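You operate a simulated robot arm through the tools that you are given. There is no shell and no other tool. Be economical: measure what you need, move in short steps, check, and stop when the job is done.

The job below is to be done with a simulated robot arm. You get a single attempt, and the scene is never put back.

## Task
Make lane 3 safe: stop it, isolate it, hang the red tag, try the start button.
Fine: in that order; the tag goes on that lane's peg; leave the other lanes.

The check looks at the end state, three seconds after you hand in, the way a careful person would. Anything else that was tipped, shoved, dropped, spilled or broken makes it a failure.

## Robot
A 7-joint arm with a two-finger parallel gripper on a trunk, on a base that drives. Base frame: it is fixed to the floor where the robot stands at the start and does not move with it; the origin is under the middle of the robot, x ahead of it, y to its left, z up; the surface under the hand at the start is at about z = 700. Readings come in mm, rad, newtons and seconds.
With the tool pointing down near the work surface it reaches from about 100 to 680 mm from the robot's upright axis, wherever it stands. Its first joint turns from -2.007 to 2.007 rad. Places, roughly: blue tag [-750, -1500, 1500]; cabinet emergency stop button [-400, -900, 1200]; cabinet reset button [-100, -700, 1300]; control off button [-100, -600, 1300]; control on button [0, -600, 1300]; counter knob [-100, -700, 1100]; horn off button [-200, -700, 1300]; lamp test button [-300, -800, 1200]; lane one control box [600, -200, 1200]; lane three control box [200, -500, 1200]; lane three isolator switch [200, -400, 1000]; lane three peg [100, -500, 1000]; lane three start button [200, -400, 1300]; lane three stop button [200, -400, 1300]; lane two control box [400, -300, 1200]; main switch [0, -600, 1100]. Payload 3.91 kg.
Tool frame: the origin (TCP) lies between the finger pads and is the grasp point; the fingertips stand 30 mm ahead of it; z points along the fingers, y is the line along which they close. The gripper opens to 110 mm. The fingers are 20 mm wide and 10 mm thick; the gripper's body (48 by 112 mm) begins 55 mm behind the TCP.
Orientation is that of the tool frame in the base frame, as a unit quaternion [w, x, y, z]. With the fingers straight down and closing along the base's y, the tool's x points along the base's -x, its y along +y and its z along -z.

## Interface
- The arm moves only by the tool arm_command. Its argument "motion" is text: rows parted by semicolons, each of 7 numbers parted by spaces: the shift along the tool's x, y, z in units of 50 mm (1.0 is 50 mm), then the turn, a rotation vector about the tool's x, y, z in units of 5 degrees (1.0 is 5 degrees), then the closure in counts, from 0 (fully open) to 255 (shut). In form: tx ty tz ax ay az fingers; .... A call has 1 to 20 rows; each row shifts and turns the commanded pose from where the row before left it, along the tool's axes as they then stand. A call with a number of a shift or a turn outside -1 to 1 is refused whole. Rows are played at 5 a second. More than 50 mm and 0.15 rad between two rows, or a gripper value outside its range, and nothing of the call is played. A pose out of reach is approached as far as the arm can. The call stops where the force on the tool passes 40 N (or 10 N more than at its start, if that is more) or the arm is blocked; 0.2 s more then pass. The fingers move at their own pace (about 108 mm/s each) and stop on an object; they squeeze with about 34 N. The grip force told is the motor's: it shows also when the fingers shut on nothing. Time passes only in rows, and 0.2 s behind the last, so rows that do not move let the fingers close. The reply holds the time, the measured pose of the TCP, the force on the tool along the base axes, the opening and the grip force, in the units named above and with some noise, with the torque about the TCP (base axes, N m) and any sound that the robot's microphone picked up.
- Cameras (640 x 400 px; columns grow to the right, rows downward): "scene" is now at [-20.9, 77.3, 1745.2]; the picture's right is [-0.89, -0.45, 0.00], its down [-0.30, 0.59, -0.75] and it looks along [0.34, -0.67, -0.66] (base axes); focal length 262 px, centre (320, 200). "wrist" rides on the gripper at [72, 17, -103] in the tool frame; the picture's right is [-0.23, 0.97, 0.00], its down [-0.76, -0.18, -0.62] and it looks along [-0.61, -0.14, 0.78] (tool axes); focal length 222 px, centre (320, 200). There is no depth. A picture from a camera that has moved, and an enlarged one, comes with that camera's place and axes in the base frame and with its lens.
- get_image(camera): a new picture of that camera. The clock stands still meanwhile.
- raise_lower(by): slides the trunk up (or, below 0, down) by that many mm; the arm and the scene camera ride with it, the base frame stays. It gives what a move gives, with no picture.
- steer(legs): drives the robot by 1 to 6 legs, each [ahead, turn to the left] in mm and rad, along the robot's own axes; the way and the turn of a leg run together, so that a leg with both is an arc; at most 1500 mm and 3.142 rad a leg. The arm and the cameras ride along, it lands a little off, and it stops where it bumps. It gives what a move gives.
- head_to(pan, tilt): turns the head with the scene camera to pan (to the left, within 2.705 rad either way) and tilt (down, from -0.506 to 1.204), counted from straight ahead of the robot. It gives what a move gives.
- enlarge(camera, box): a new picture of the part [left, top, right, bottom] of that camera's present view, enlarged. The clock stands still meanwhile.
- close_job(): hands the job in; it is judged then, once.

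Go step by step. Nothing tells you exact positions but the pictures and the camera data: compare them with the known pose of the tool, close in by small moves and look again before you grip or let go. The budget is 120 turns and 82 pictures, counting those below and the enlarged ones. Unless the task says otherwise, let go and move clear before handing in, and close with one line.

The tools are called after "Request:" as name(argument=value, ...) on one line, values as JSON. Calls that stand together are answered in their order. arm_command: Moves the arm, as the interface text tells. Its arguments: {"type":"object","properties":{"motion":{"type":"string"}},"required":["motion"]} The other tools are called the same way: raise_lower (by) slides the trunk up or down; steer (legs) drives the base; head_to (pan, tilt) turns the head that bears the scene camera; get_image (camera) takes a picture; enlarge (camera, box) takes an enlarged picture of a part of a camera's view; close_job () hands the job in.

At the start:

```text
time: 0.0
tool_pos: [335.0, -261.0, 1499.3]
orientation: [0.0, 0.0, 1.0, 0.001]
wrist_force: [-0.2, -0.3, -0.3]
ft_torque: [-0.01, 0.02, 0.01]
finger_gap: 110.1
gripper_force: 0.1
trunk travel left (down, up): [-850.0, 140.0]
robot x, y, heading: [1.6, 4.1, 0.001]
head pan, tilt: [-1.1, 0.728]
```

scene: 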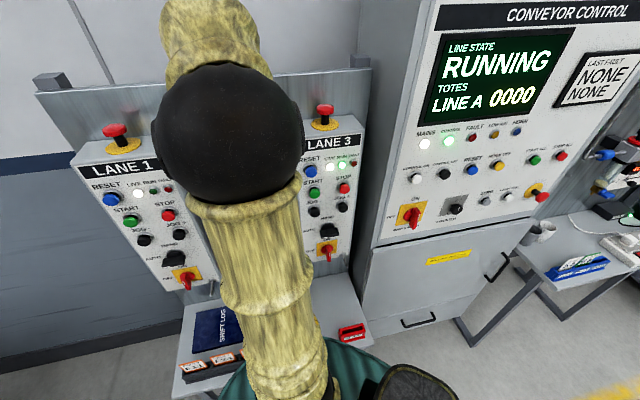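
wrist: 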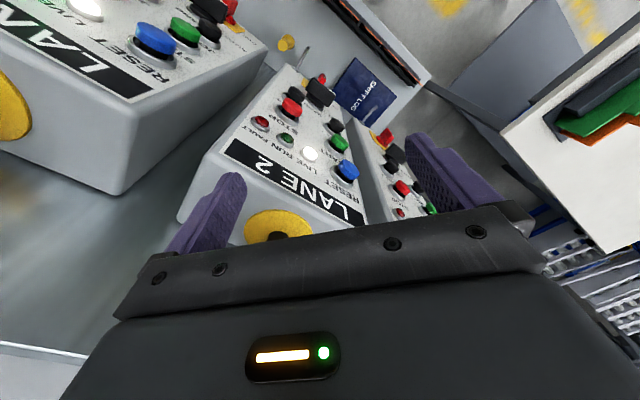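

I see lane boxes 1 and 3 with the arm hiding lane 2; a table below holds tags. First I look closer at lane 3 and the table.

Request:
enlarge(camera="scene", box=[270, 80, 390, 280])

Request:
enlarge(camera="scene", box=[160, 280, 400, 400])

Request:
enlarge(camera="scene", box=[520, 120, 640, 300])

```text
2.00 times, centred on (330, 180) of scene
camera zoom: at [-20.9, 77.3, 1745.2], right [-0.89, -0.45, 0.0], down [-0.3, 0.59, -0.75], along [0.34, -0.67, -0.66], focal length 524 px, centre (300, 240)
```

zoom: 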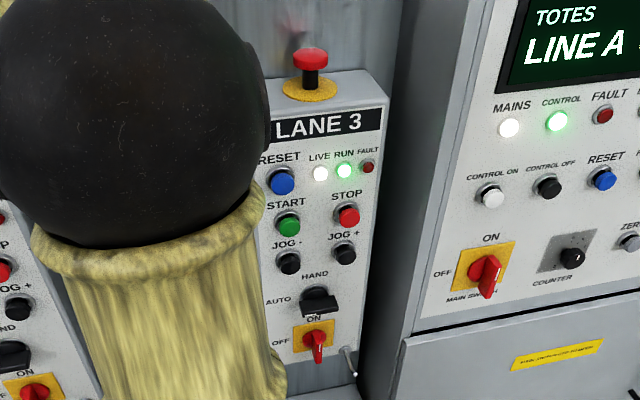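

```text
2.67 times, centred on (280, 340) of scene
camera zoom: at [-20.9, 77.3, 1745.2], right [-0.89, -0.45, 0.0], down [-0.3, 0.59, -0.75], along [0.34, -0.67, -0.66], focal length 699 px, centre (427, -173)
```

zoom: 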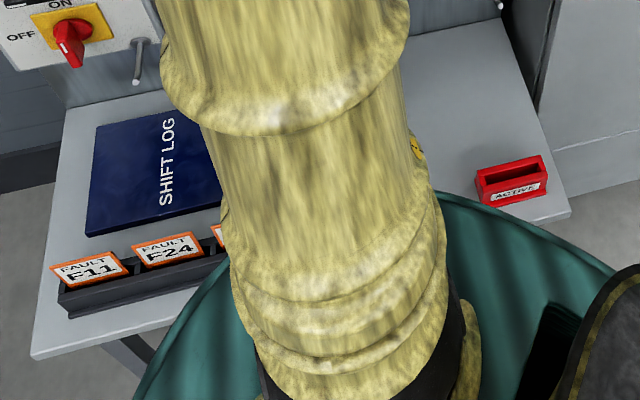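

```text
2.22 times, centred on (580, 210) of scene
camera zoom: at [-20.9, 77.3, 1745.2], right [-0.89, -0.45, 0.0], down [-0.3, 0.59, -0.75], along [0.34, -0.67, -0.66], focal length 582 px, centre (-258, 178)
```

zoom: 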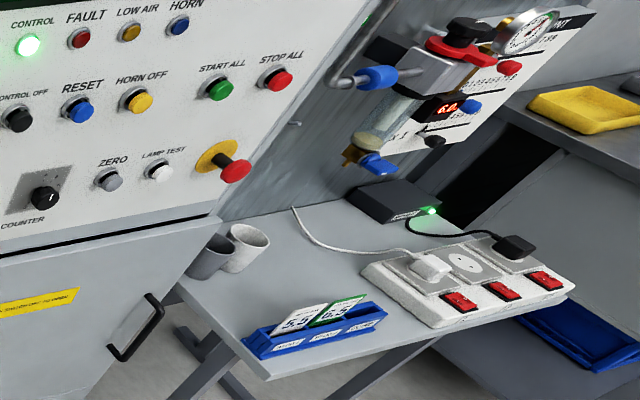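

Lane 3 shows LIVE and RUN, with STOP upper right, START left of it, the isolator at the bottom and a peg at bottom right. I don't see the red tag yet, so I look around with the head.

Request:
head_to(pan=-2.0, tilt=0.35)

Request:
get_image(camera="scene")

Request:
head_to(pan=-0.2, tilt=0.6)

Request:
get_image(camera="scene")

```text
time: 1.2
tool_pos: [334.7, -262.1, 1499.1]
orientation: [0.001, -0.001, 1.0, 0.0]
wrist_force: [0.3, 0.0, -1.0]
ft_torque: [0.0, -0.02, 0.0]
finger_gap: 109.9
gripper_force: 0.1
trunk travel left (down, up): [-850.0, 140.0]
robot x, y, heading: [-2.1, 1.5, 0.005]
head pan, tilt: [-2.0, 0.351]
```

```text
76 pictures are left
camera scene: at [-97.6, 67.4, 1778.9], right [-0.91, 0.42, 0.0], down [0.14, 0.31, -0.94], along [-0.39, -0.85, -0.34], focal length 262 px, centre (320, 200)
```

scene: 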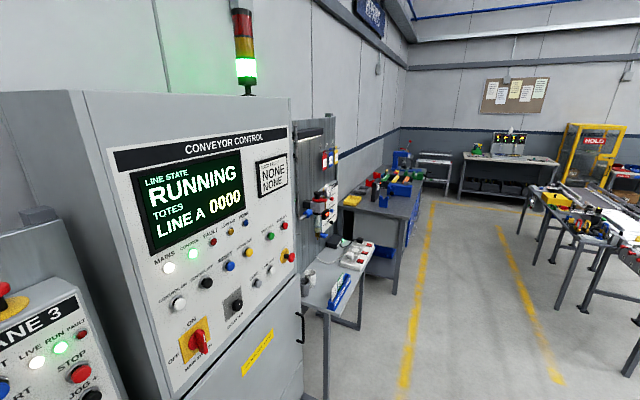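

```text
time: 3.0
tool_pos: [335.5, -262.2, 1499.2]
orientation: [0.0, 0.0, 1.0, 0.0]
wrist_force: [0.1, 0.2, -0.3]
ft_torque: [0.01, 0.0, 0.01]
finger_gap: 110.1
gripper_force: 0.1
trunk travel left (down, up): [-850.0, 140.0]
robot x, y, heading: [-3.1, 1.1, -0.002]
head pan, tilt: [-0.201, 0.6]
```

```text
75 pictures are left
camera scene: at [27.6, 134.4, 1756.1], right [-0.2, -0.98, 0.0], down [-0.55, 0.11, -0.83], along [0.81, -0.17, -0.56], focal length 262 px, centre (320, 200)
```

scene: 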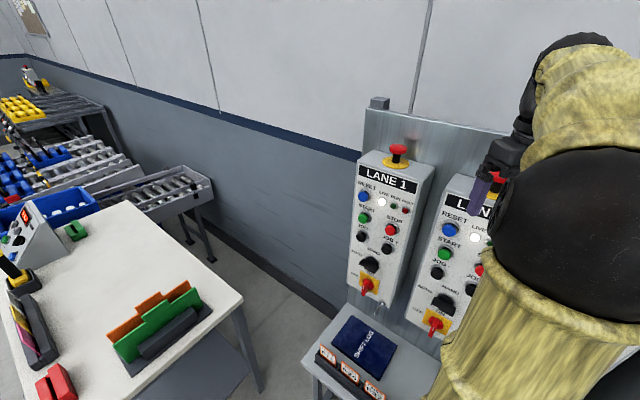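

A board beyond the cabinet seems to carry tags. I turn back to look at it enlarged.

Request:
head_to(pan=-2.0, tilt=0.35)

Request:
enlarge(camera="scene", box=[290, 110, 370, 270])

Request:
enlarge(camera="scene", box=[310, 125, 350, 195])

```text
time: 4.8
tool_pos: [334.9, -262.1, 1499.7]
orientation: [0.0, 0.0, 1.0, 0.0]
wrist_force: [0.9, -1.3, -0.2]
ft_torque: [-0.02, 0.03, -0.01]
finger_gap: 109.8
gripper_force: 0.0
trunk travel left (down, up): [-850.0, 140.0]
robot x, y, heading: [1.4, 0.7, -0.002]
head pan, tilt: [-2.0, 0.351]
```

```text
2.50 times, centred on (330, 190) of scene
camera zoom: at [-97.7, 67.4, 1778.9], right [-0.91, 0.42, 0.0], down [0.14, 0.31, -0.94], along [-0.39, -0.85, -0.34], focal length 655 px, centre (295, 225)
```

zoom: 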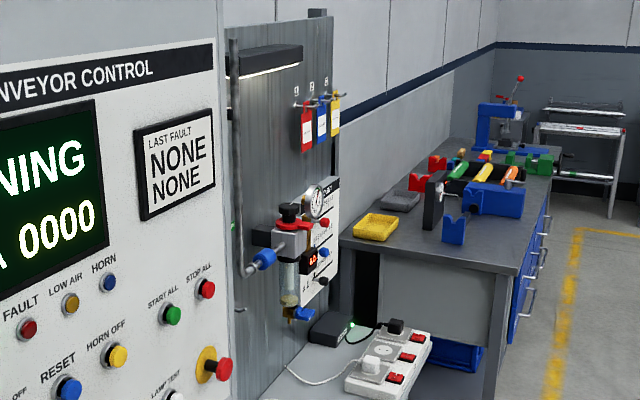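

```text
5.71 times, centred on (330, 160) of scene
camera zoom: at [-97.7, 67.4, 1778.9], right [-0.91, 0.42, 0.0], down [0.14, 0.31, -0.94], along [-0.39, -0.85, -0.34], focal length 1497 px, centre (263, 429)
```

zoom: 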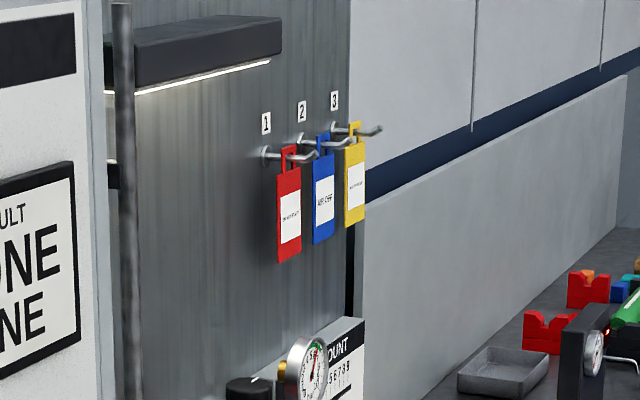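

The red tag hangs on hook 1 of the far board (end of hook turned up). I plan to back off and turn to face the lane 3 panel squarely, so I check the floor behind first.

Request:
head_to(pan=2.7, tilt=0.7)

Request:
get_image(camera="scene")

Request:
head_to(pan=-2.6, tilt=0.7)

Request:
get_image(camera="scene")

```text
time: 8.5
tool_pos: [334.3, -261.9, 1499.4]
orientation: [0.0, -0.001, 1.0, 0.001]
wrist_force: [0.0, 0.4, 0.2]
ft_torque: [-0.03, -0.01, 0.0]
finger_gap: 109.9
gripper_force: 0.1
trunk travel left (down, up): [-850.0, 140.0]
robot x, y, heading: [-0.3, 2.2, 0.001]
head pan, tilt: [2.7, 0.7]
```

```text
72 pictures are left
camera scene: at [-135.8, 188.5, 1747.5], right [0.43, 0.9, 0.0], down [0.58, -0.28, -0.77], along [-0.69, 0.33, -0.64], focal length 262 px, centre (320, 200)
```

scene: 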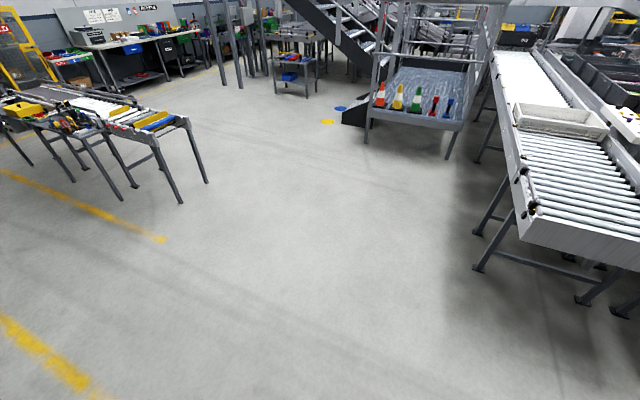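

```text
time: 12.7
tool_pos: [334.6, -262.9, 1498.6]
orientation: [0.0, 0.0, 1.0, 0.0]
wrist_force: [-0.2, -0.3, 1.6]
ft_torque: [0.0, 0.01, 0.02]
finger_gap: 109.9
gripper_force: 0.1
trunk travel left (down, up): [-850.0, 140.0]
robot x, y, heading: [-2.5, -2.4, -0.003]
head pan, tilt: [-2.601, 0.7]
```

```text
71 pictures are left
camera scene: at [-131.8, 108.3, 1747.5], right [-0.52, 0.86, 0.0], down [0.55, 0.33, -0.77], along [-0.66, -0.39, -0.64], focal length 262 px, centre (320, 200)
```

scene: 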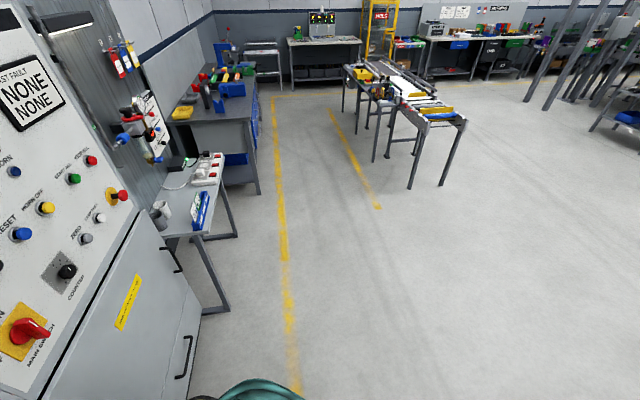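

The floor behind is clear. I back up 250 mm, then turn to face the lane panel, and look.

Request:
steer(legs=[[-250, 0], [0, -0.96]])

Request:
head_to(pan=0.15, tilt=0.6)

Request:
get_image(camera="scene")

```text
time: 18.3
tool_pos: [-280.8, -421.9, 1500.4]
orientation: [-0.001, 0.479, 0.878, 0.0]
wrist_force: [1.2, -0.1, 0.2]
ft_torque: [0.01, 0.02, -0.02]
finger_gap: 110.1
gripper_force: 0.1
trunk travel left (down, up): [-850.0, 140.0]
robot x, y, heading: [-241.9, -3.1, -1.0]
head pan, tilt: [-2.601, 0.7]
```

```text
time: 20.7
tool_pos: [-282.2, -422.6, 1499.9]
orientation: [0.0, 0.48, 0.877, 0.001]
wrist_force: [-0.4, -0.7, 0.2]
ft_torque: [-0.01, 0.02, -0.04]
finger_gap: 109.9
gripper_force: 0.1
trunk travel left (down, up): [-850.0, 140.0]
robot x, y, heading: [-242.0, 0.9, -1.003]
head pan, tilt: [0.15, 0.6]
```

```text
70 pictures are left
camera scene: at [-86.0, 66.4, 1756.1], right [-0.75, -0.66, 0.0], down [-0.37, 0.42, -0.82], along [0.54, -0.62, -0.57], focal length 262 px, centre (320, 200)
```

scene: 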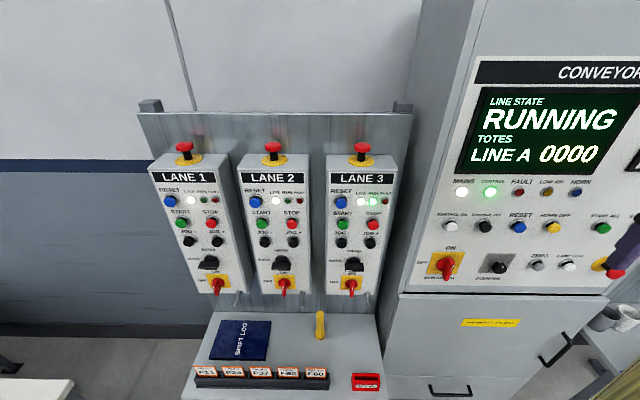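

The view is now nearly square to the wall (wall direction about (-0.75,-0.66)). I take enlarged views from two trunk heights for triangulation.

Request:
enlarge(camera="scene", box=[310, 140, 430, 320])

Request:
raise_lower(by=-250)

Request:
head_to(pan=0.15, tilt=0.4)

Request:
get_image(camera="scene")

```text
2.22 times, centred on (370, 230) of scene
camera zoom: at [-86.0, 66.4, 1756.1], right [-0.75, -0.66, 0.0], down [-0.37, 0.42, -0.82], along [0.54, -0.62, -0.57], focal length 582 px, centre (209, 133)
```

zoom: 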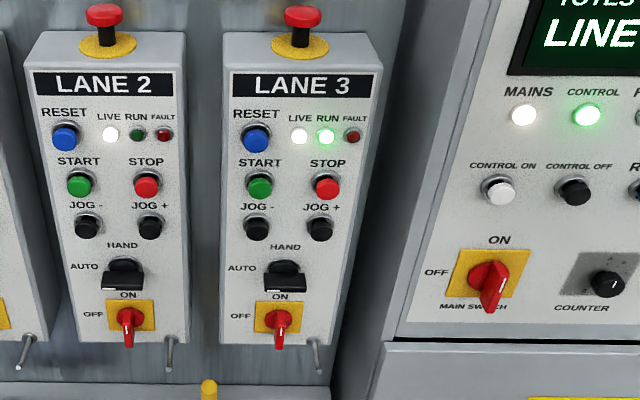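

```text
time: 23.3
tool_pos: [-280.4, -423.4, 1250.3]
orientation: [0.0, 0.48, 0.877, 0.0]
wrist_force: [0.4, 0.7, 0.2]
ft_torque: [-0.04, -0.01, -0.04]
finger_gap: 110.0
gripper_force: 0.0
trunk travel left (down, up): [-600.0, 390.0]
robot x, y, heading: [-243.0, 0.6, -0.999]
head pan, tilt: [0.15, 0.6]
```

```text
time: 24.0
tool_pos: [-280.0, -422.9, 1250.7]
orientation: [0.0, 0.48, 0.877, 0.0]
wrist_force: [-0.3, 0.8, 0.7]
ft_torque: [0.01, -0.01, -0.01]
finger_gap: 110.2
gripper_force: 0.1
trunk travel left (down, up): [-600.0, 390.0]
robot x, y, heading: [-241.9, -0.8, -0.999]
head pan, tilt: [0.15, 0.4]
```

```text
68 pictures are left
camera scene: at [-83.2, 63.2, 1524.3], right [-0.75, -0.66, 0.0], down [-0.26, 0.29, -0.92], along [0.61, -0.69, -0.39], focal length 262 px, centre (320, 200)
```

scene: 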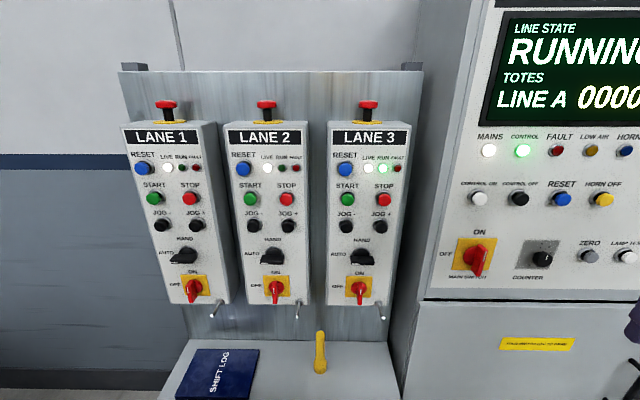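

Request:
enlarge(camera="scene", box=[310, 120, 430, 330])

```text
1.90 times, centred on (370, 225) of scene
camera zoom: at [-83.2, 63.2, 1524.3], right [-0.75, -0.66, 0.0], down [-0.26, 0.29, -0.92], along [0.61, -0.69, -0.39], focal length 499 px, centre (225, 152)
```

zoom: 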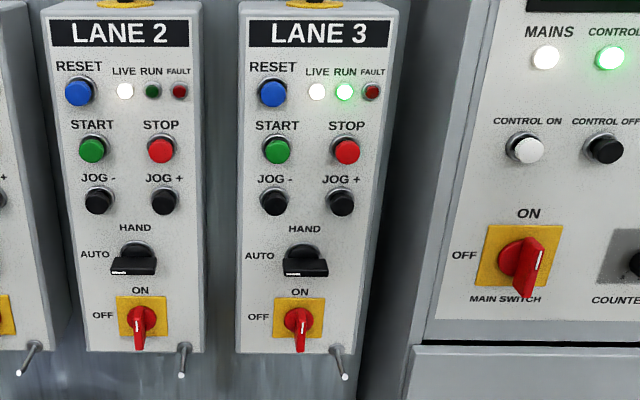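

Triangulated in wall coordinates (s to the right, p into the wall): STOP (167,454,1291), START (84,454,1291), isolator (128,465,1026), peg tip (184,411,973). I align the yaw and move the hand in front of STOP, still pointing down.

Request:
arm_command(motion="0 0 0 0 0 -0.85 255; 0 0 0 0 0 -0.84 255; -0.3 0.644 -0.08 0 0 0 255; -0.3 0.644 -0.08 0 0 0 255; -0.3 0.644 -0.08 0 0 0 255; -0.3 0.644 -0.08 0 0 0 255; -0.3 0.644 -0.08 0 0 0 255; -0.3 0.644 -0.08 0 0 0 255; -0.3 0.644 -0.08 0 0 0 255; -0.3 0.644 -0.08 0 0 0 255; -0.3 0.644 -0.08 0 0 0 255; -0.3 0.644 -0.08 0 0 0 255")

```text
time: 26.6
tool_pos: [59.4, -322.3, 1289.7]
orientation: [0.0, 0.413, 0.911, 0.0]
wrist_force: [-0.2, -0.5, 0.4]
ft_torque: [0.01, 0.03, -0.01]
finger_gap: 0.0
gripper_force: 34.4
trunk travel left (down, up): [-600.0, 390.0]
robot x, y, heading: [-238.5, 1.1, -1.0]
head pan, tilt: [0.15, 0.4]
```

The hand is at s=167, p=282. Now I tip the fingers up to horizontal, pointing at the panel.

Request:
arm_command(motion="0 0 0 0 -1 0 255; 0 0 0 0 -1 0 255; 0 0 0 0 -1 0 255; 0 0 0 0 -1 0 255; 0 0 0 0 -1 0 255; 0 0 0 0 -1 0 255; 0 0 0 0 -1 0 255; 0 0 0 0 -1 0 255; 0 0 0 0 -1 0 255; 0 0 0 0 -1 0 255; 0 0 0 0 -1 0 255; 0 0 0 0 -1 0 255; 0 0 0 0 -1 0 255; 0 0 0 0 -1 0 255; 0 0 0 0 -1 0 255; 0 0 0 0 -1 0 255; 0 0 0 0 -1 0 255; 0 0 0 0 -1 0 255")

Request:
get_image(camera="wrist")

Request:
get_image(camera="scene")

```text
time: 30.4
tool_pos: [86.9, -348.2, 1279.6]
orientation: [0.602, 0.314, 0.676, -0.286]
wrist_force: [-0.1, -0.4, -0.2]
ft_torque: [0.01, -0.02, -0.01]
finger_gap: 0.0
gripper_force: 33.8
out of reach, approached as far as the arm can: row 10, 11, 12, 13, 14, 15, 16
trunk travel left (down, up): [-600.0, 390.0]
robot x, y, heading: [-243.1, -0.3, -1.0]
head pan, tilt: [0.15, 0.4]
```

```text
66 pictures are left
camera wrist: at [28.5, -251.3, 1218.3], right [0.77, 0.6, 0.22], down [-0.47, 0.3, 0.83], along [0.43, -0.74, 0.52], focal length 222 px, centre (320, 200)
```

wrist: 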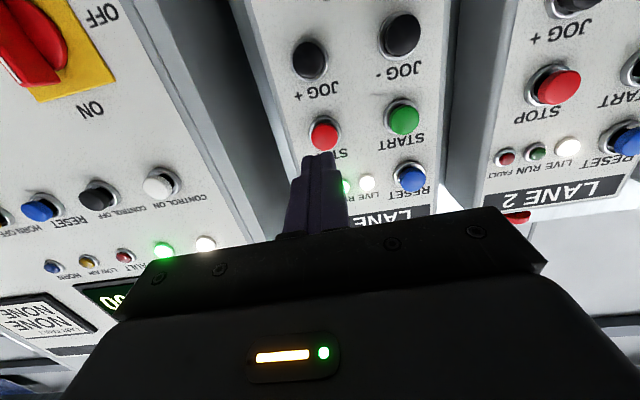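

```text
65 pictures are left
camera scene: at [-83.3, 63.0, 1524.4], right [-0.75, -0.66, 0.0], down [-0.26, 0.29, -0.92], along [0.61, -0.69, -0.39], focal length 262 px, centre (320, 200)
```

scene: 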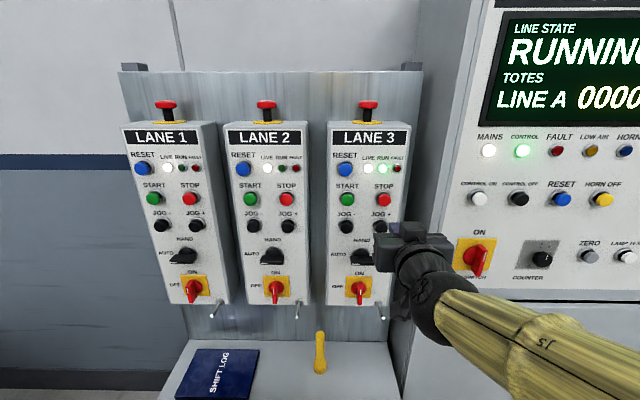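

STOP is straight ahead of the fingertips. The arm lagged a little, so I let it settle.

Request:
arm_command(motion="0 0 0 0 0 0 255; 0 0 0 0 0 0 255; 0 0 0 0 0 0 255; 0 0 0 0 0 0 255")

```text
time: 31.4
tool_pos: [86.8, -346.3, 1280.2]
orientation: [0.601, 0.314, 0.677, -0.286]
wrist_force: [-0.7, -0.8, -0.1]
ft_torque: [-0.02, 0.02, 0.02]
finger_gap: 0.0
gripper_force: 33.9
trunk travel left (down, up): [-600.0, 390.0]
robot x, y, heading: [-246.0, 0.5, -0.999]
head pan, tilt: [0.15, 0.4]
```

Now I straighten the last few degrees and come to about 45 mm in front of STOP.

Request:
arm_command(motion="0 0 0.3 -0.3 -0.63 0 255; 0 0 0.3 0 -0.64 0 255; -0.22 -0.09 0.6 0 0 0 255; 0 0 0 0 0 0 255; 0 0 0 0 0 0 255")

Request:
get_image(camera="wrist")

```text
time: 32.6
tool_pos: [124.1, -396.9, 1288.5]
orientation: [0.642, 0.29, 0.646, -0.294]
wrist_force: [-0.1, -0.1, 0.5]
ft_torque: [0.01, 0.01, 0.0]
finger_gap: 0.2
gripper_force: 34.0
trunk travel left (down, up): [-600.0, 390.0]
robot x, y, heading: [-238.5, -1.0, -1.0]
head pan, tilt: [0.15, 0.4]
```

```text
64 pictures are left
camera wrist: at [68.0, -307.5, 1214.8], right [0.73, 0.64, 0.22], down [-0.54, 0.35, 0.77], along [0.41, -0.68, 0.61], focal length 222 px, centre (320, 200)
```

wrist: 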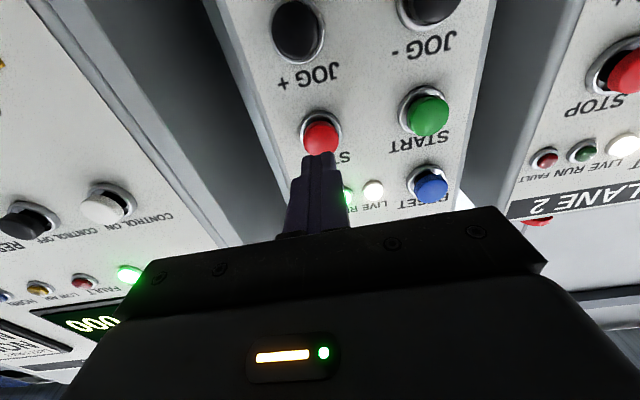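

The fingertips line up with STOP (s 168, z 1288). I press forward in small steps; the force stop guards it.

Request:
arm_command(motion="0 0 0.4 0 0 0 255; 0 0 0.3 0 0 0 255; 0 0 0.1 0 0 0 255; 0 0 0.1 0 0 0 255; 0 0 0.1 0 0 0 255")

Request:
enlarge(camera="wrist", box=[240, 90, 480, 240])

```text
time: 33.8
tool_pos: [154.7, -433.5, 1288.6]
orientation: [0.642, 0.289, 0.646, -0.294]
wrist_force: [-7.8, 8.3, 1.8]
ft_torque: [0.01, -0.09, -0.07]
finger_gap: 0.0
gripper_force: 33.7
trunk travel left (down, up): [-600.0, 390.0]
robot x, y, heading: [-244.1, 0.4, -0.996]
head pan, tilt: [0.15, 0.4]
heard: click
```

```text
2.67 times, centred on (360, 165) of wrist
camera zoom: at [99.6, -342.5, 1215.2], right [0.73, 0.64, 0.22], down [-0.54, 0.35, 0.76], along [0.41, -0.68, 0.61], focal length 592 px, centre (213, 293)
```

zoom: 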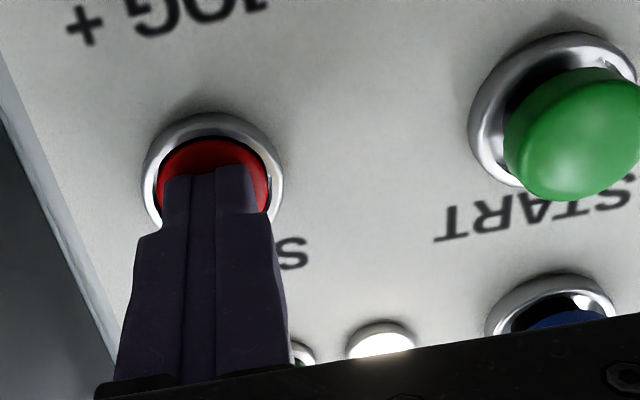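

A click and the button is in. I back off and check the RUN lamp.

Request:
arm_command(motion="0 0 -0.5 0 0 0 255; 0 0 -0.5 0 0 0 255; 0 0 -0.7 0 0 0 255; 0 0 -0.5 0 0 0 255; 0 0 0 0 0 0 0; 0 0 0 0 0 0 0")

Request:
enlarge(camera="scene", box=[310, 120, 430, 330])

```text
time: 35.2
tool_pos: [82.1, -351.5, 1285.0]
orientation: [0.641, 0.29, 0.647, -0.294]
wrist_force: [0.3, -0.2, -0.4]
ft_torque: [-0.01, 0.01, 0.02]
finger_gap: 110.0
gripper_force: 0.1
trunk travel left (down, up): [-600.0, 390.0]
robot x, y, heading: [-240.0, 4.8, -1.001]
head pan, tilt: [0.15, 0.4]
```

```text
1.90 times, centred on (370, 225) of scene
camera zoom: at [-83.1, 63.4, 1524.3], right [-0.75, -0.66, 0.0], down [-0.26, 0.29, -0.92], along [0.61, -0.69, -0.39], focal length 499 px, centre (225, 152)
```

zoom: 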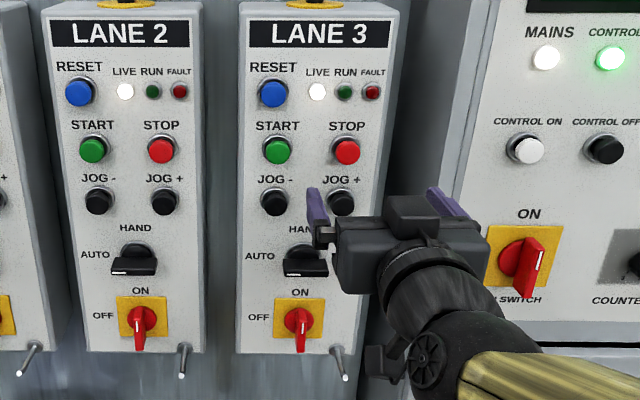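

RUN is dark while LIVE is still lit: lane 3 is stopped. Now I lower the trunk to the isolator's height and look.

Request:
raise_lower(by=-262)

Request:
get_image(camera="wrist")

Request:
get_image(camera="scene")

```text
time: 37.9
tool_pos: [83.0, -349.3, 1022.5]
orientation: [0.63, 0.29, 0.659, -0.289]
wrist_force: [-0.8, -0.1, 0.0]
ft_torque: [0.01, -0.02, -0.03]
finger_gap: 110.0
gripper_force: 0.1
trunk travel left (down, up): [-338.0, 652.0]
robot x, y, heading: [-241.3, 1.5, -0.998]
head pan, tilt: [0.15, 0.4]
```

```text
61 pictures are left
camera wrist: at [25.3, -258.4, 952.7], right [0.74, 0.64, 0.21], down [-0.52, 0.34, 0.79], along [0.43, -0.69, 0.58], focal length 222 px, centre (320, 200)
```

wrist: 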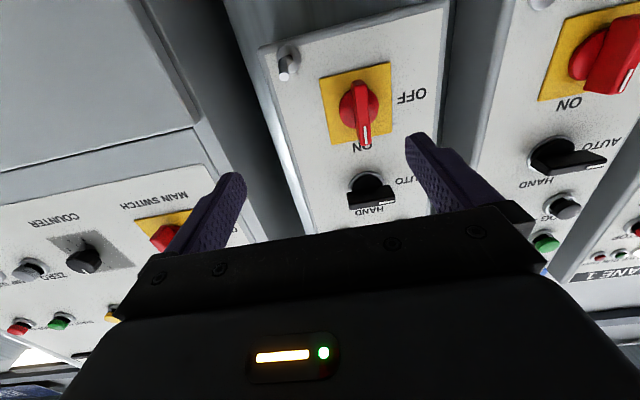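

```text
60 pictures are left
camera scene: at [-83.2, 63.3, 1277.1], right [-0.75, -0.66, 0.0], down [-0.26, 0.29, -0.92], along [0.61, -0.69, -0.39], focal length 262 px, centre (320, 200)
```

scene: 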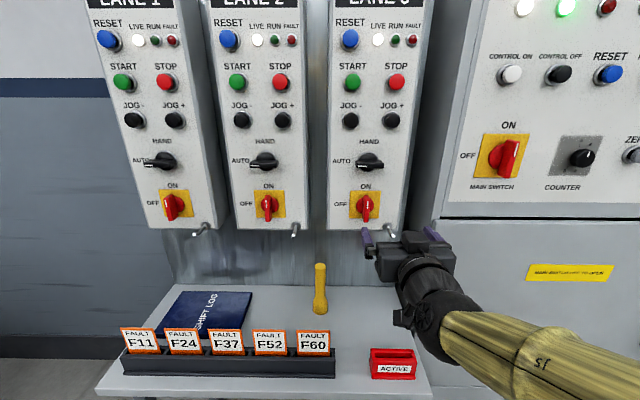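

The isolator lever (bar about s=127, z=1021, protruding to p≈431) points to ON. I line up at s=127 with the fingers partly open and approach halfway.

Request:
arm_command(motion="0 0.4 0 0 -0.42 0 140; 0 0.4 0 0 0 0 140; 0 0 0.5 0 0 0 140; 0 0 0.5 0 0 0 140; 0 0 0 0 0 0 140; 0 0 0 0 0 0 140")

Request:
get_image(camera="wrist")

Request:
enlarge(camera="scene", box=[320, 160, 440, 280])

```text
time: 39.3
tool_pos: [147.6, -360.3, 1025.2]
orientation: [0.654, 0.284, 0.634, -0.299]
wrist_force: [-0.2, 0.2, 0.1]
ft_torque: [0.0, 0.01, -0.01]
finger_gap: 49.6
gripper_force: 0.0
trunk travel left (down, up): [-338.0, 652.0]
robot x, y, heading: [-245.2, -0.9, -1.001]
head pan, tilt: [0.15, 0.4]
```

```text
59 pictures are left
camera wrist: at [93.1, -273.0, 948.1], right [0.73, 0.65, 0.22], down [-0.56, 0.37, 0.74], along [0.4, -0.66, 0.63], focal length 222 px, centre (320, 200)
```

wrist: 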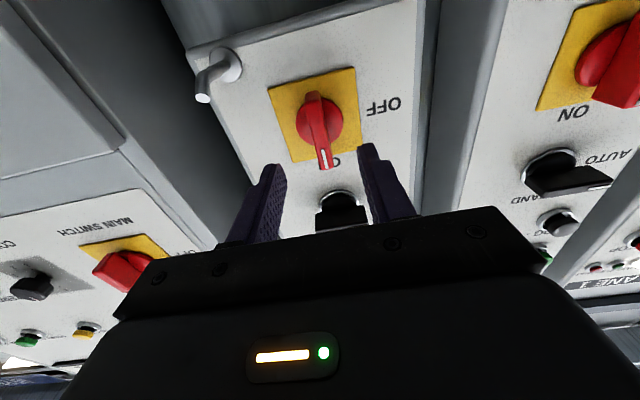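

```text
3.33 times, centred on (380, 220) of scene
camera zoom: at [-83.2, 63.3, 1262.2], right [-0.75, -0.66, 0.0], down [-0.26, 0.29, -0.92], along [0.61, -0.69, -0.39], focal length 873 px, centre (120, 133)
```

zoom: 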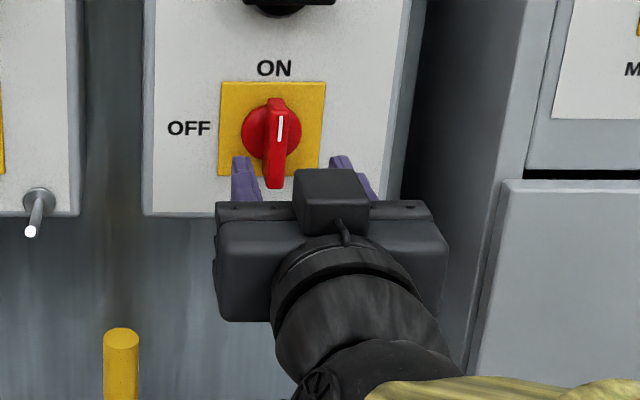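

The fingers straddle the lever properly. I level the tool by 2°, go in so the tips reach p≈447, and look before closing.

Request:
arm_command(motion="0 -0.03 0 0 0.4 0 140; 0 0 0.4 0 0 0 140; 0 0 0.4 0 0 0 140; 0 0 0.15 0 0 0 140; 0 0 0 0 0 0 140")

Request:
enlarge(camera="wrist", box=[200, 60, 440, 210])

Request:
enlarge(camera="scene", box=[320, 160, 440, 280])

```text
time: 40.5
tool_pos: [175.8, -397.6, 1025.7]
orientation: [0.642, 0.29, 0.645, -0.294]
wrist_force: [-1.1, 0.0, -0.4]
ft_torque: [0.02, 0.0, -0.01]
finger_gap: 49.5
gripper_force: 0.0
trunk travel left (down, up): [-338.0, 652.0]
robot x, y, heading: [-241.3, -0.9, -1.0]
head pan, tilt: [0.15, 0.4]
```

```text
2.67 times, centred on (320, 135) of wrist
camera zoom: at [119.9, -308.9, 951.8], right [0.73, 0.64, 0.22], down [-0.54, 0.35, 0.76], along [0.41, -0.68, 0.61], focal length 592 px, centre (320, 373)
```

zoom: 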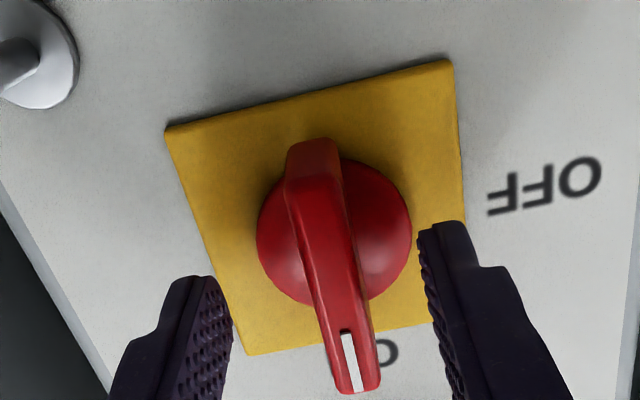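

```text
3.33 times, centred on (380, 220) of scene
camera zoom: at [-83.1, 63.3, 1262.3], right [-0.75, -0.66, 0.0], down [-0.26, 0.29, -0.92], along [0.61, -0.69, -0.39], focal length 873 px, centre (120, 133)
```

zoom: 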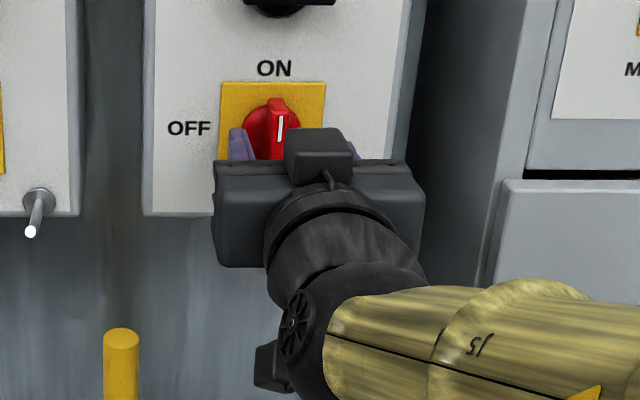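

The tips are either side of the bar, short of the plate. I close on it.

Request:
arm_command(motion="0 0 0 0 0 0 255; 0 0 0 0 0 0 255; 0 0 0 0 0 0 255")

Request:
enlarge(camera="wrist", box=[200, 60, 440, 210])

```text
time: 41.3
tool_pos: [178.6, -394.4, 1025.9]
orientation: [0.643, 0.287, 0.647, -0.293]
wrist_force: [18.3, 10.6, 3.2]
ft_torque: [0.18, 0.1, -0.32]
finger_gap: 12.2
gripper_force: 44.8
trunk travel left (down, up): [-338.0, 652.0]
robot x, y, heading: [-241.2, -0.2, -0.999]
head pan, tilt: [0.15, 0.4]
```

```text
2.67 times, centred on (320, 135) of wrist
camera zoom: at [122.6, -306.2, 951.8], right [0.73, 0.65, 0.22], down [-0.54, 0.35, 0.76], along [0.42, -0.68, 0.61], focal length 592 px, centre (320, 373)
```

zoom: 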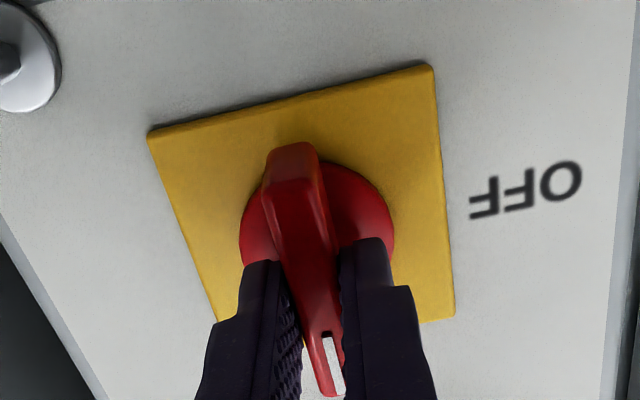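

The grip is on the bar with a small side load, so I relieve 4 mm and start turning anticlockwise (towards OFF) by 30°.

Request:
arm_command(motion="0 0.08 0 0 0 0 255; 0 0 0 0 0 -1 255; 0 0 0 0 0 -1 255; 0 0 0 0 0 -1 255; 0 0 0 0 0 -1 255; 0 0 0 0 0 -1 255; 0 0 0 0 0 -1 255; 0 0 0 0 0 0 255")

Request:
enlarge(camera="wrist", box=[200, 60, 440, 210])

```text
time: 43.1
tool_pos: [181.1, -394.7, 1024.3]
orientation: [0.543, 0.112, 0.7, -0.451]
wrist_force: [-8.0, 26.0, -18.1]
ft_torque: [0.21, 0.11, -0.68]
finger_gap: 11.9
gripper_force: 45.0
trunk travel left (down, up): [-338.0, 652.0]
robot x, y, heading: [-241.7, -2.1, -0.995]
head pan, tilt: [0.15, 0.4]
```

```text
2.67 times, centred on (320, 135) of wrist
camera zoom: at [95.0, -330.5, 953.4], right [0.72, 0.63, -0.3], down [-0.23, 0.62, 0.75], along [0.66, -0.47, 0.59], focal length 592 px, centre (320, 373)
```

zoom: 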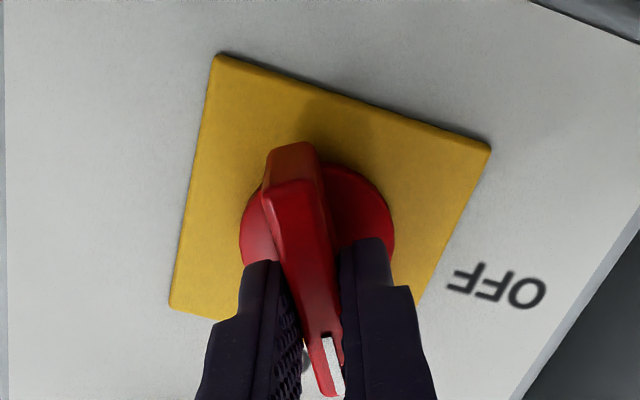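

The lever is turning with the hand. I ease the built-up load a few mm and turn another 30°.

Request:
arm_command(motion="0.03 0.065 -0.06 0 0 0 255; 0 0 0 0 0 -1 255; 0 0 0 0 0 -1 255; 0 0 0 0 0 -1 255; 0 0 0 0 0 -1 255; 0 0 0 0 0 -1 255; 0 0 0 0 0 -1 255; 0 0 0 0 0 0 255")

```text
time: 44.9
tool_pos: [182.3, -395.5, 1023.7]
orientation: [0.41, -0.072, 0.703, -0.577]
wrist_force: [24.1, -15.2, 18.9]
ft_torque: [-0.63, -0.53, -0.29]
finger_gap: 11.8
gripper_force: 45.4
trunk travel left (down, up): [-338.0, 652.0]
robot x, y, heading: [-242.3, -0.5, -1.002]
head pan, tilt: [0.15, 0.4]
```

Still turning freely; I re-centre by about 1.5 mm and turn the last 30°.

Request:
arm_command(motion="-0.032 -0.016 0.03 0 0 0 255; 0 0 0 0 0 -1 255; 0 0 0 0 0 -1 255; 0 0 0 0 0 -1 255; 0 0 0 0 0 -1 255; 0 0 0 0 0 -1 255; 0 0 0 0 0 -1 255; 0 0 0 0 0 0 255")

Request:
get_image(camera="wrist")

Request:
get_image(camera="scene")

```text
time: 46.7
tool_pos: [181.7, -393.7, 1023.5]
orientation: [0.245, -0.252, 0.663, -0.661]
wrist_force: [0.5, 1.2, -8.0]
ft_torque: [-0.06, -0.66, -0.57]
finger_gap: 11.9
gripper_force: 45.6
trunk travel left (down, up): [-338.0, 652.0]
robot x, y, heading: [-241.2, 2.2, -0.998]
head pan, tilt: [0.15, 0.4]
```

```text
53 pictures are left
camera wrist: at [58.1, -362.9, 1006.4], right [0.16, 0.15, -0.98], down [0.16, 0.97, 0.17], along [0.97, -0.19, 0.13], focal length 222 px, centre (320, 200)
```

wrist: 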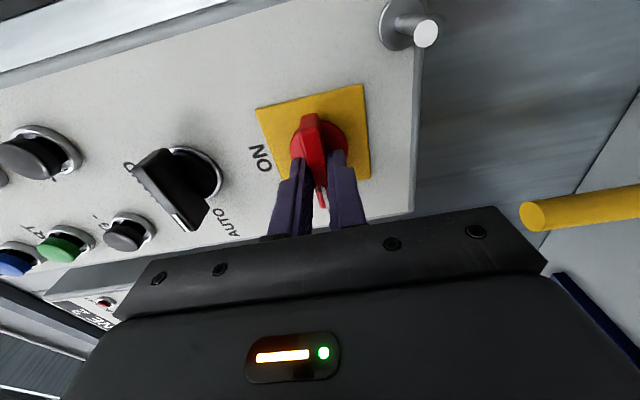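

```text
52 pictures are left
camera scene: at [-82.5, 63.0, 1262.1], right [-0.75, -0.66, 0.0], down [-0.26, 0.29, -0.92], along [0.61, -0.69, -0.39], focal length 262 px, centre (320, 200)
```

scene: 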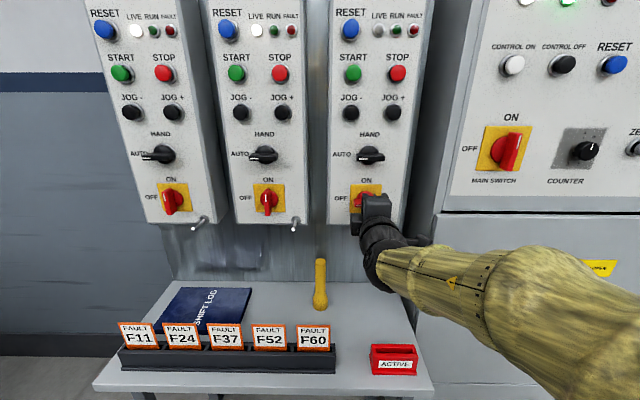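

LIVE on lane 3 is now dark, so it is isolated. I open the fingers just a little (the HAND knob is near) and back straight out.

Request:
arm_command(motion="0 0 0 0 0 0 185; 0 0 0 0 0 0 185; 0 0 -0.4 0 0 0 185; 0 0 -0.6 0 0 0 185; 0 0 -0.8 0 0 0 185; 0 0 -0.6 0 0 0 185")

Request:
enlarge(camera="scene", box=[320, 0, 440, 240])

Request:
get_image(camera="wrist")

```text
time: 48.3
tool_pos: [118.1, -318.5, 992.0]
orientation: [0.226, -0.267, 0.685, -0.639]
wrist_force: [-0.4, 0.6, 0.9]
ft_torque: [-0.01, 0.03, 0.02]
finger_gap: 30.1
gripper_force: 0.0
out of reach, approached as far as the arm can: row 6
trunk travel left (down, up): [-338.0, 652.0]
robot x, y, heading: [-241.0, 0.8, -1.002]
head pan, tilt: [0.15, 0.4]
stopped in row 6: the arm was blocked; the commanded pose is now the measured one
```

```text
1.67 times, centred on (380, 120) of scene
camera zoom: at [-83.1, 63.4, 1266.4], right [-0.75, -0.66, 0.0], down [-0.26, 0.29, -0.92], along [0.61, -0.69, -0.39], focal length 437 px, centre (220, 333)
```

zoom: 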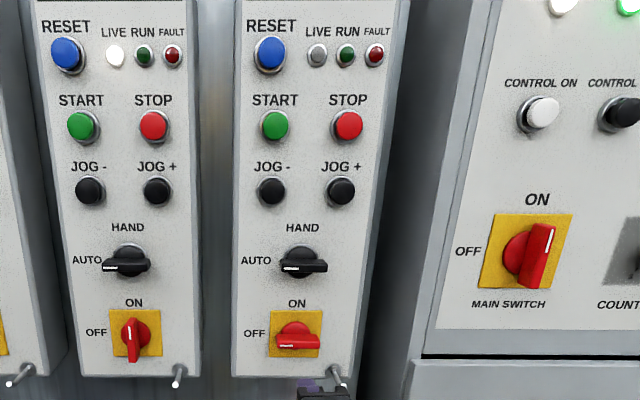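

```text
50 pictures are left
camera wrist: at [-4.3, -286.2, 985.6], right [0.1, 0.19, -0.98], down [0.18, 0.96, 0.2], along [0.98, -0.2, 0.06], focal length 222 px, centre (320, 200)
```

wrist: 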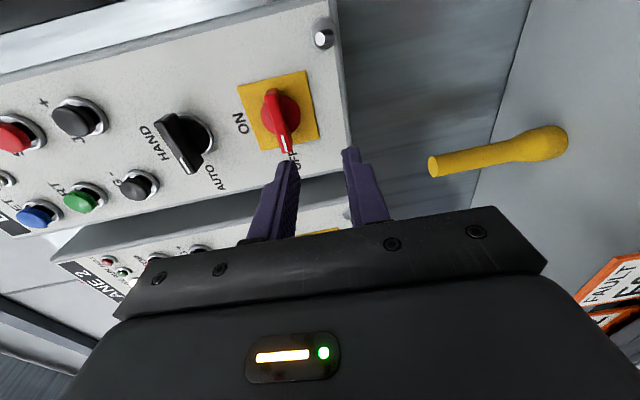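

Isolator shows OFF and the LIVE lamp is out. Now I back away, turn along the wall and drive towards the tag board, then look.

Request:
steer(legs=[[-250, 0], [0, -1.42], [900, 0], [0, 1.57]])

Request:
raise_lower(by=400)

Request:
head_to(pan=0, tilt=0.4)

Request:
get_image(camera="scene")

```text
time: 66.0
tool_pos: [-639.0, -666.2, 990.3]
orientation: [0.281, -0.323, 0.66, -0.618]
wrist_force: [-0.3, 0.2, 0.2]
ft_torque: [-0.02, 0.0, 0.01]
finger_gap: 30.3
gripper_force: 0.2
trunk travel left (down, up): [-338.0, 652.0]
robot x, y, heading: [-1050.5, -412.7, -0.829]
head pan, tilt: [0.15, 0.4]
```

```text
time: 69.9
tool_pos: [-639.9, -665.4, 1389.8]
orientation: [0.281, -0.324, 0.659, -0.618]
wrist_force: [0.9, 0.3, -0.7]
ft_torque: [0.02, 0.01, -0.01]
finger_gap: 30.2
gripper_force: 0.0
trunk travel left (down, up): [-738.0, 252.0]
robot x, y, heading: [-1049.7, -405.5, -0.824]
head pan, tilt: [0.15, 0.4]
```

```text
time: 70.6
tool_pos: [-638.9, -665.5, 1389.7]
orientation: [0.281, -0.324, 0.659, -0.618]
wrist_force: [0.6, 0.2, 0.1]
ft_torque: [0.01, -0.01, -0.01]
finger_gap: 30.3
gripper_force: 0.2
trunk travel left (down, up): [-738.0, 252.0]
robot x, y, heading: [-1051.5, -412.6, -0.827]
head pan, tilt: [0.0, 0.4]
```

```text
49 pictures are left
camera scene: at [-915.3, -333.1, 1662.3], right [-0.74, -0.68, 0.0], down [-0.26, 0.29, -0.92], along [0.62, -0.68, -0.39], focal length 262 px, centre (320, 200)
```

scene: 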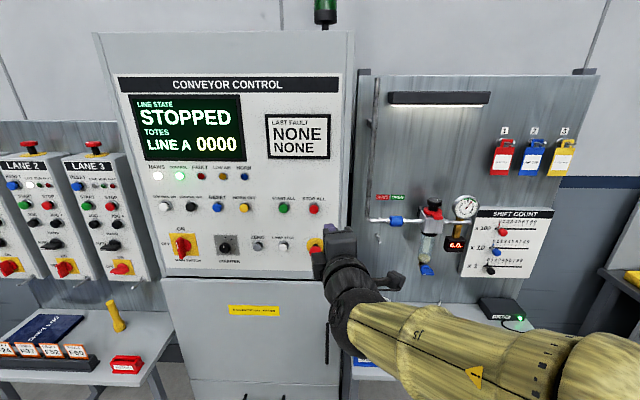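

Line state is STOPPED. The tags hang face-on, flat to the wall, on horizontal hooks. I enlarge them.

Request:
enlarge(camera="scene", box=[470, 110, 600, 190])

Request:
raise_lower(by=100)

Request:
enlarge(camera="scene", box=[470, 110, 600, 240])

```text
4.92 times, centred on (535, 150) of scene
camera zoom: at [-915.3, -333.1, 1662.3], right [-0.74, -0.68, 0.0], down [-0.26, 0.29, -0.92], along [0.62, -0.68, -0.39], focal length 1290 px, centre (-738, 446)
```

zoom: 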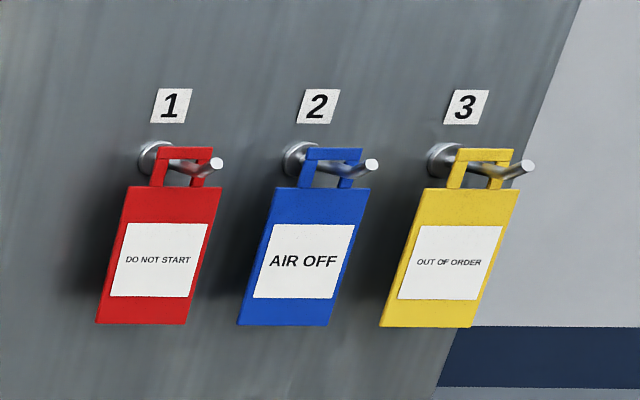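

```text
time: 71.9
tool_pos: [-639.6, -666.0, 1490.2]
orientation: [0.281, -0.324, 0.659, -0.618]
wrist_force: [-0.3, -0.5, -0.1]
ft_torque: [-0.01, 0.01, -0.01]
finger_gap: 30.2
gripper_force: 0.0
trunk travel left (down, up): [-838.0, 152.0]
robot x, y, heading: [-1054.7, -413.2, -0.829]
head pan, tilt: [0.0, 0.4]
```

```text
3.08 times, centred on (535, 175) of scene
camera zoom: at [-915.3, -333.2, 1762.3], right [-0.74, -0.68, 0.0], down [-0.26, 0.29, -0.92], along [0.62, -0.68, -0.39], focal length 806 px, centre (-342, 277)
```

zoom: 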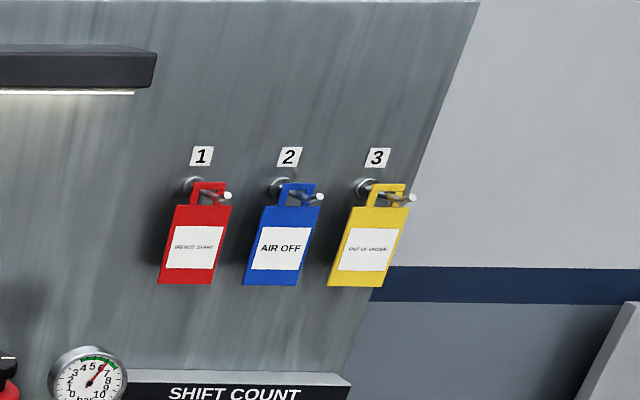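

The red tag (DO NOT START) is a flat plate about 62 mm wide with a loop, its middle at about s=1491, p=516, z=1442. I will grip it across its width, so I turn the wrist back upright here in free space.

Request:
arm_command(motion="0 0 0 0 0 1 185; 0 0 0 0 0 1 185; 0 0 0 0 0 1 185; 0 0 0 0 0 1 185; 0 0 0 0 0 1 185; 0 0 0 0 0 1 185; 0 0 0 0 0 1 185; 0 0 0 0 0 1 185; 0 0 0 0 0 1 185; 0 0 0 0 0 1 185; 0 0 0 0 0 1 185; 0 0 0 0 0 1 185; 0 0 0 0 0 1 185; 0 0 0 0 0 1 185; 0 0 0 0 0 1 185; 0 0 0 0 0 1 185; 0 0 0 0 0 1 185; 0 0 0 0 0 1 185")

Request:
steer(legs=[[0, -1.594], [420, 0], [0, 1.57]])

Request:
head_to(pan=0, tilt=0.75)

Request:
get_image(camera="scene")

```text
time: 75.7
tool_pos: [-639.1, -665.1, 1491.4]
orientation: [0.636, 0.238, 0.695, -0.238]
wrist_force: [0.1, -1.1, 1.3]
ft_torque: [0.01, 0.02, 0.0]
finger_gap: 30.4
gripper_force: 0.0
trunk travel left (down, up): [-838.0, 152.0]
robot x, y, heading: [-1051.4, -411.7, -0.829]
head pan, tilt: [0.0, 0.4]
```

```text
time: 90.0
tool_pos: [-992.7, -957.5, 1489.3]
orientation: [0.626, 0.263, 0.686, -0.262]
wrist_force: [-0.2, -0.2, 0.4]
ft_torque: [-0.05, -0.03, 0.01]
finger_gap: 30.5
gripper_force: 0.1
trunk travel left (down, up): [-838.0, 152.0]
robot x, y, heading: [-1384.2, -672.3, -0.9]
head pan, tilt: [0.0, 0.4]
```

```text
time: 90.9
tool_pos: [-993.1, -956.5, 1489.5]
orientation: [0.626, 0.263, 0.686, -0.263]
wrist_force: [-0.1, 0.1, -0.7]
ft_torque: [-0.03, -0.02, -0.02]
finger_gap: 30.3
gripper_force: 0.1
trunk travel left (down, up): [-838.0, 152.0]
robot x, y, heading: [-1381.2, -674.3, -0.9]
head pan, tilt: [0.0, 0.75]
```

```text
46 pictures are left
camera scene: at [-1249.2, -597.7, 1731.3], right [-0.78, -0.62, 0.0], down [-0.42, 0.53, -0.73], along [0.45, -0.57, -0.68], focal length 262 px, centre (320, 200)
```

scene: 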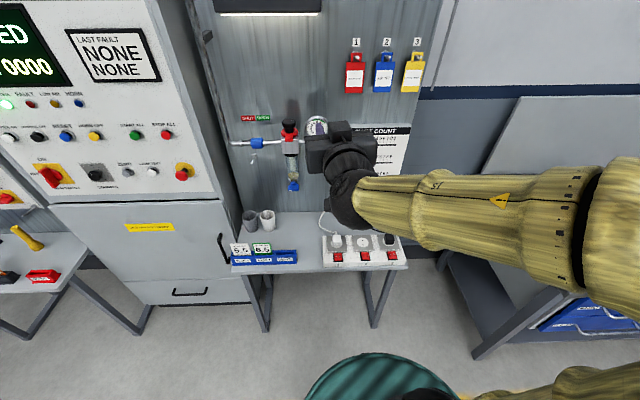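

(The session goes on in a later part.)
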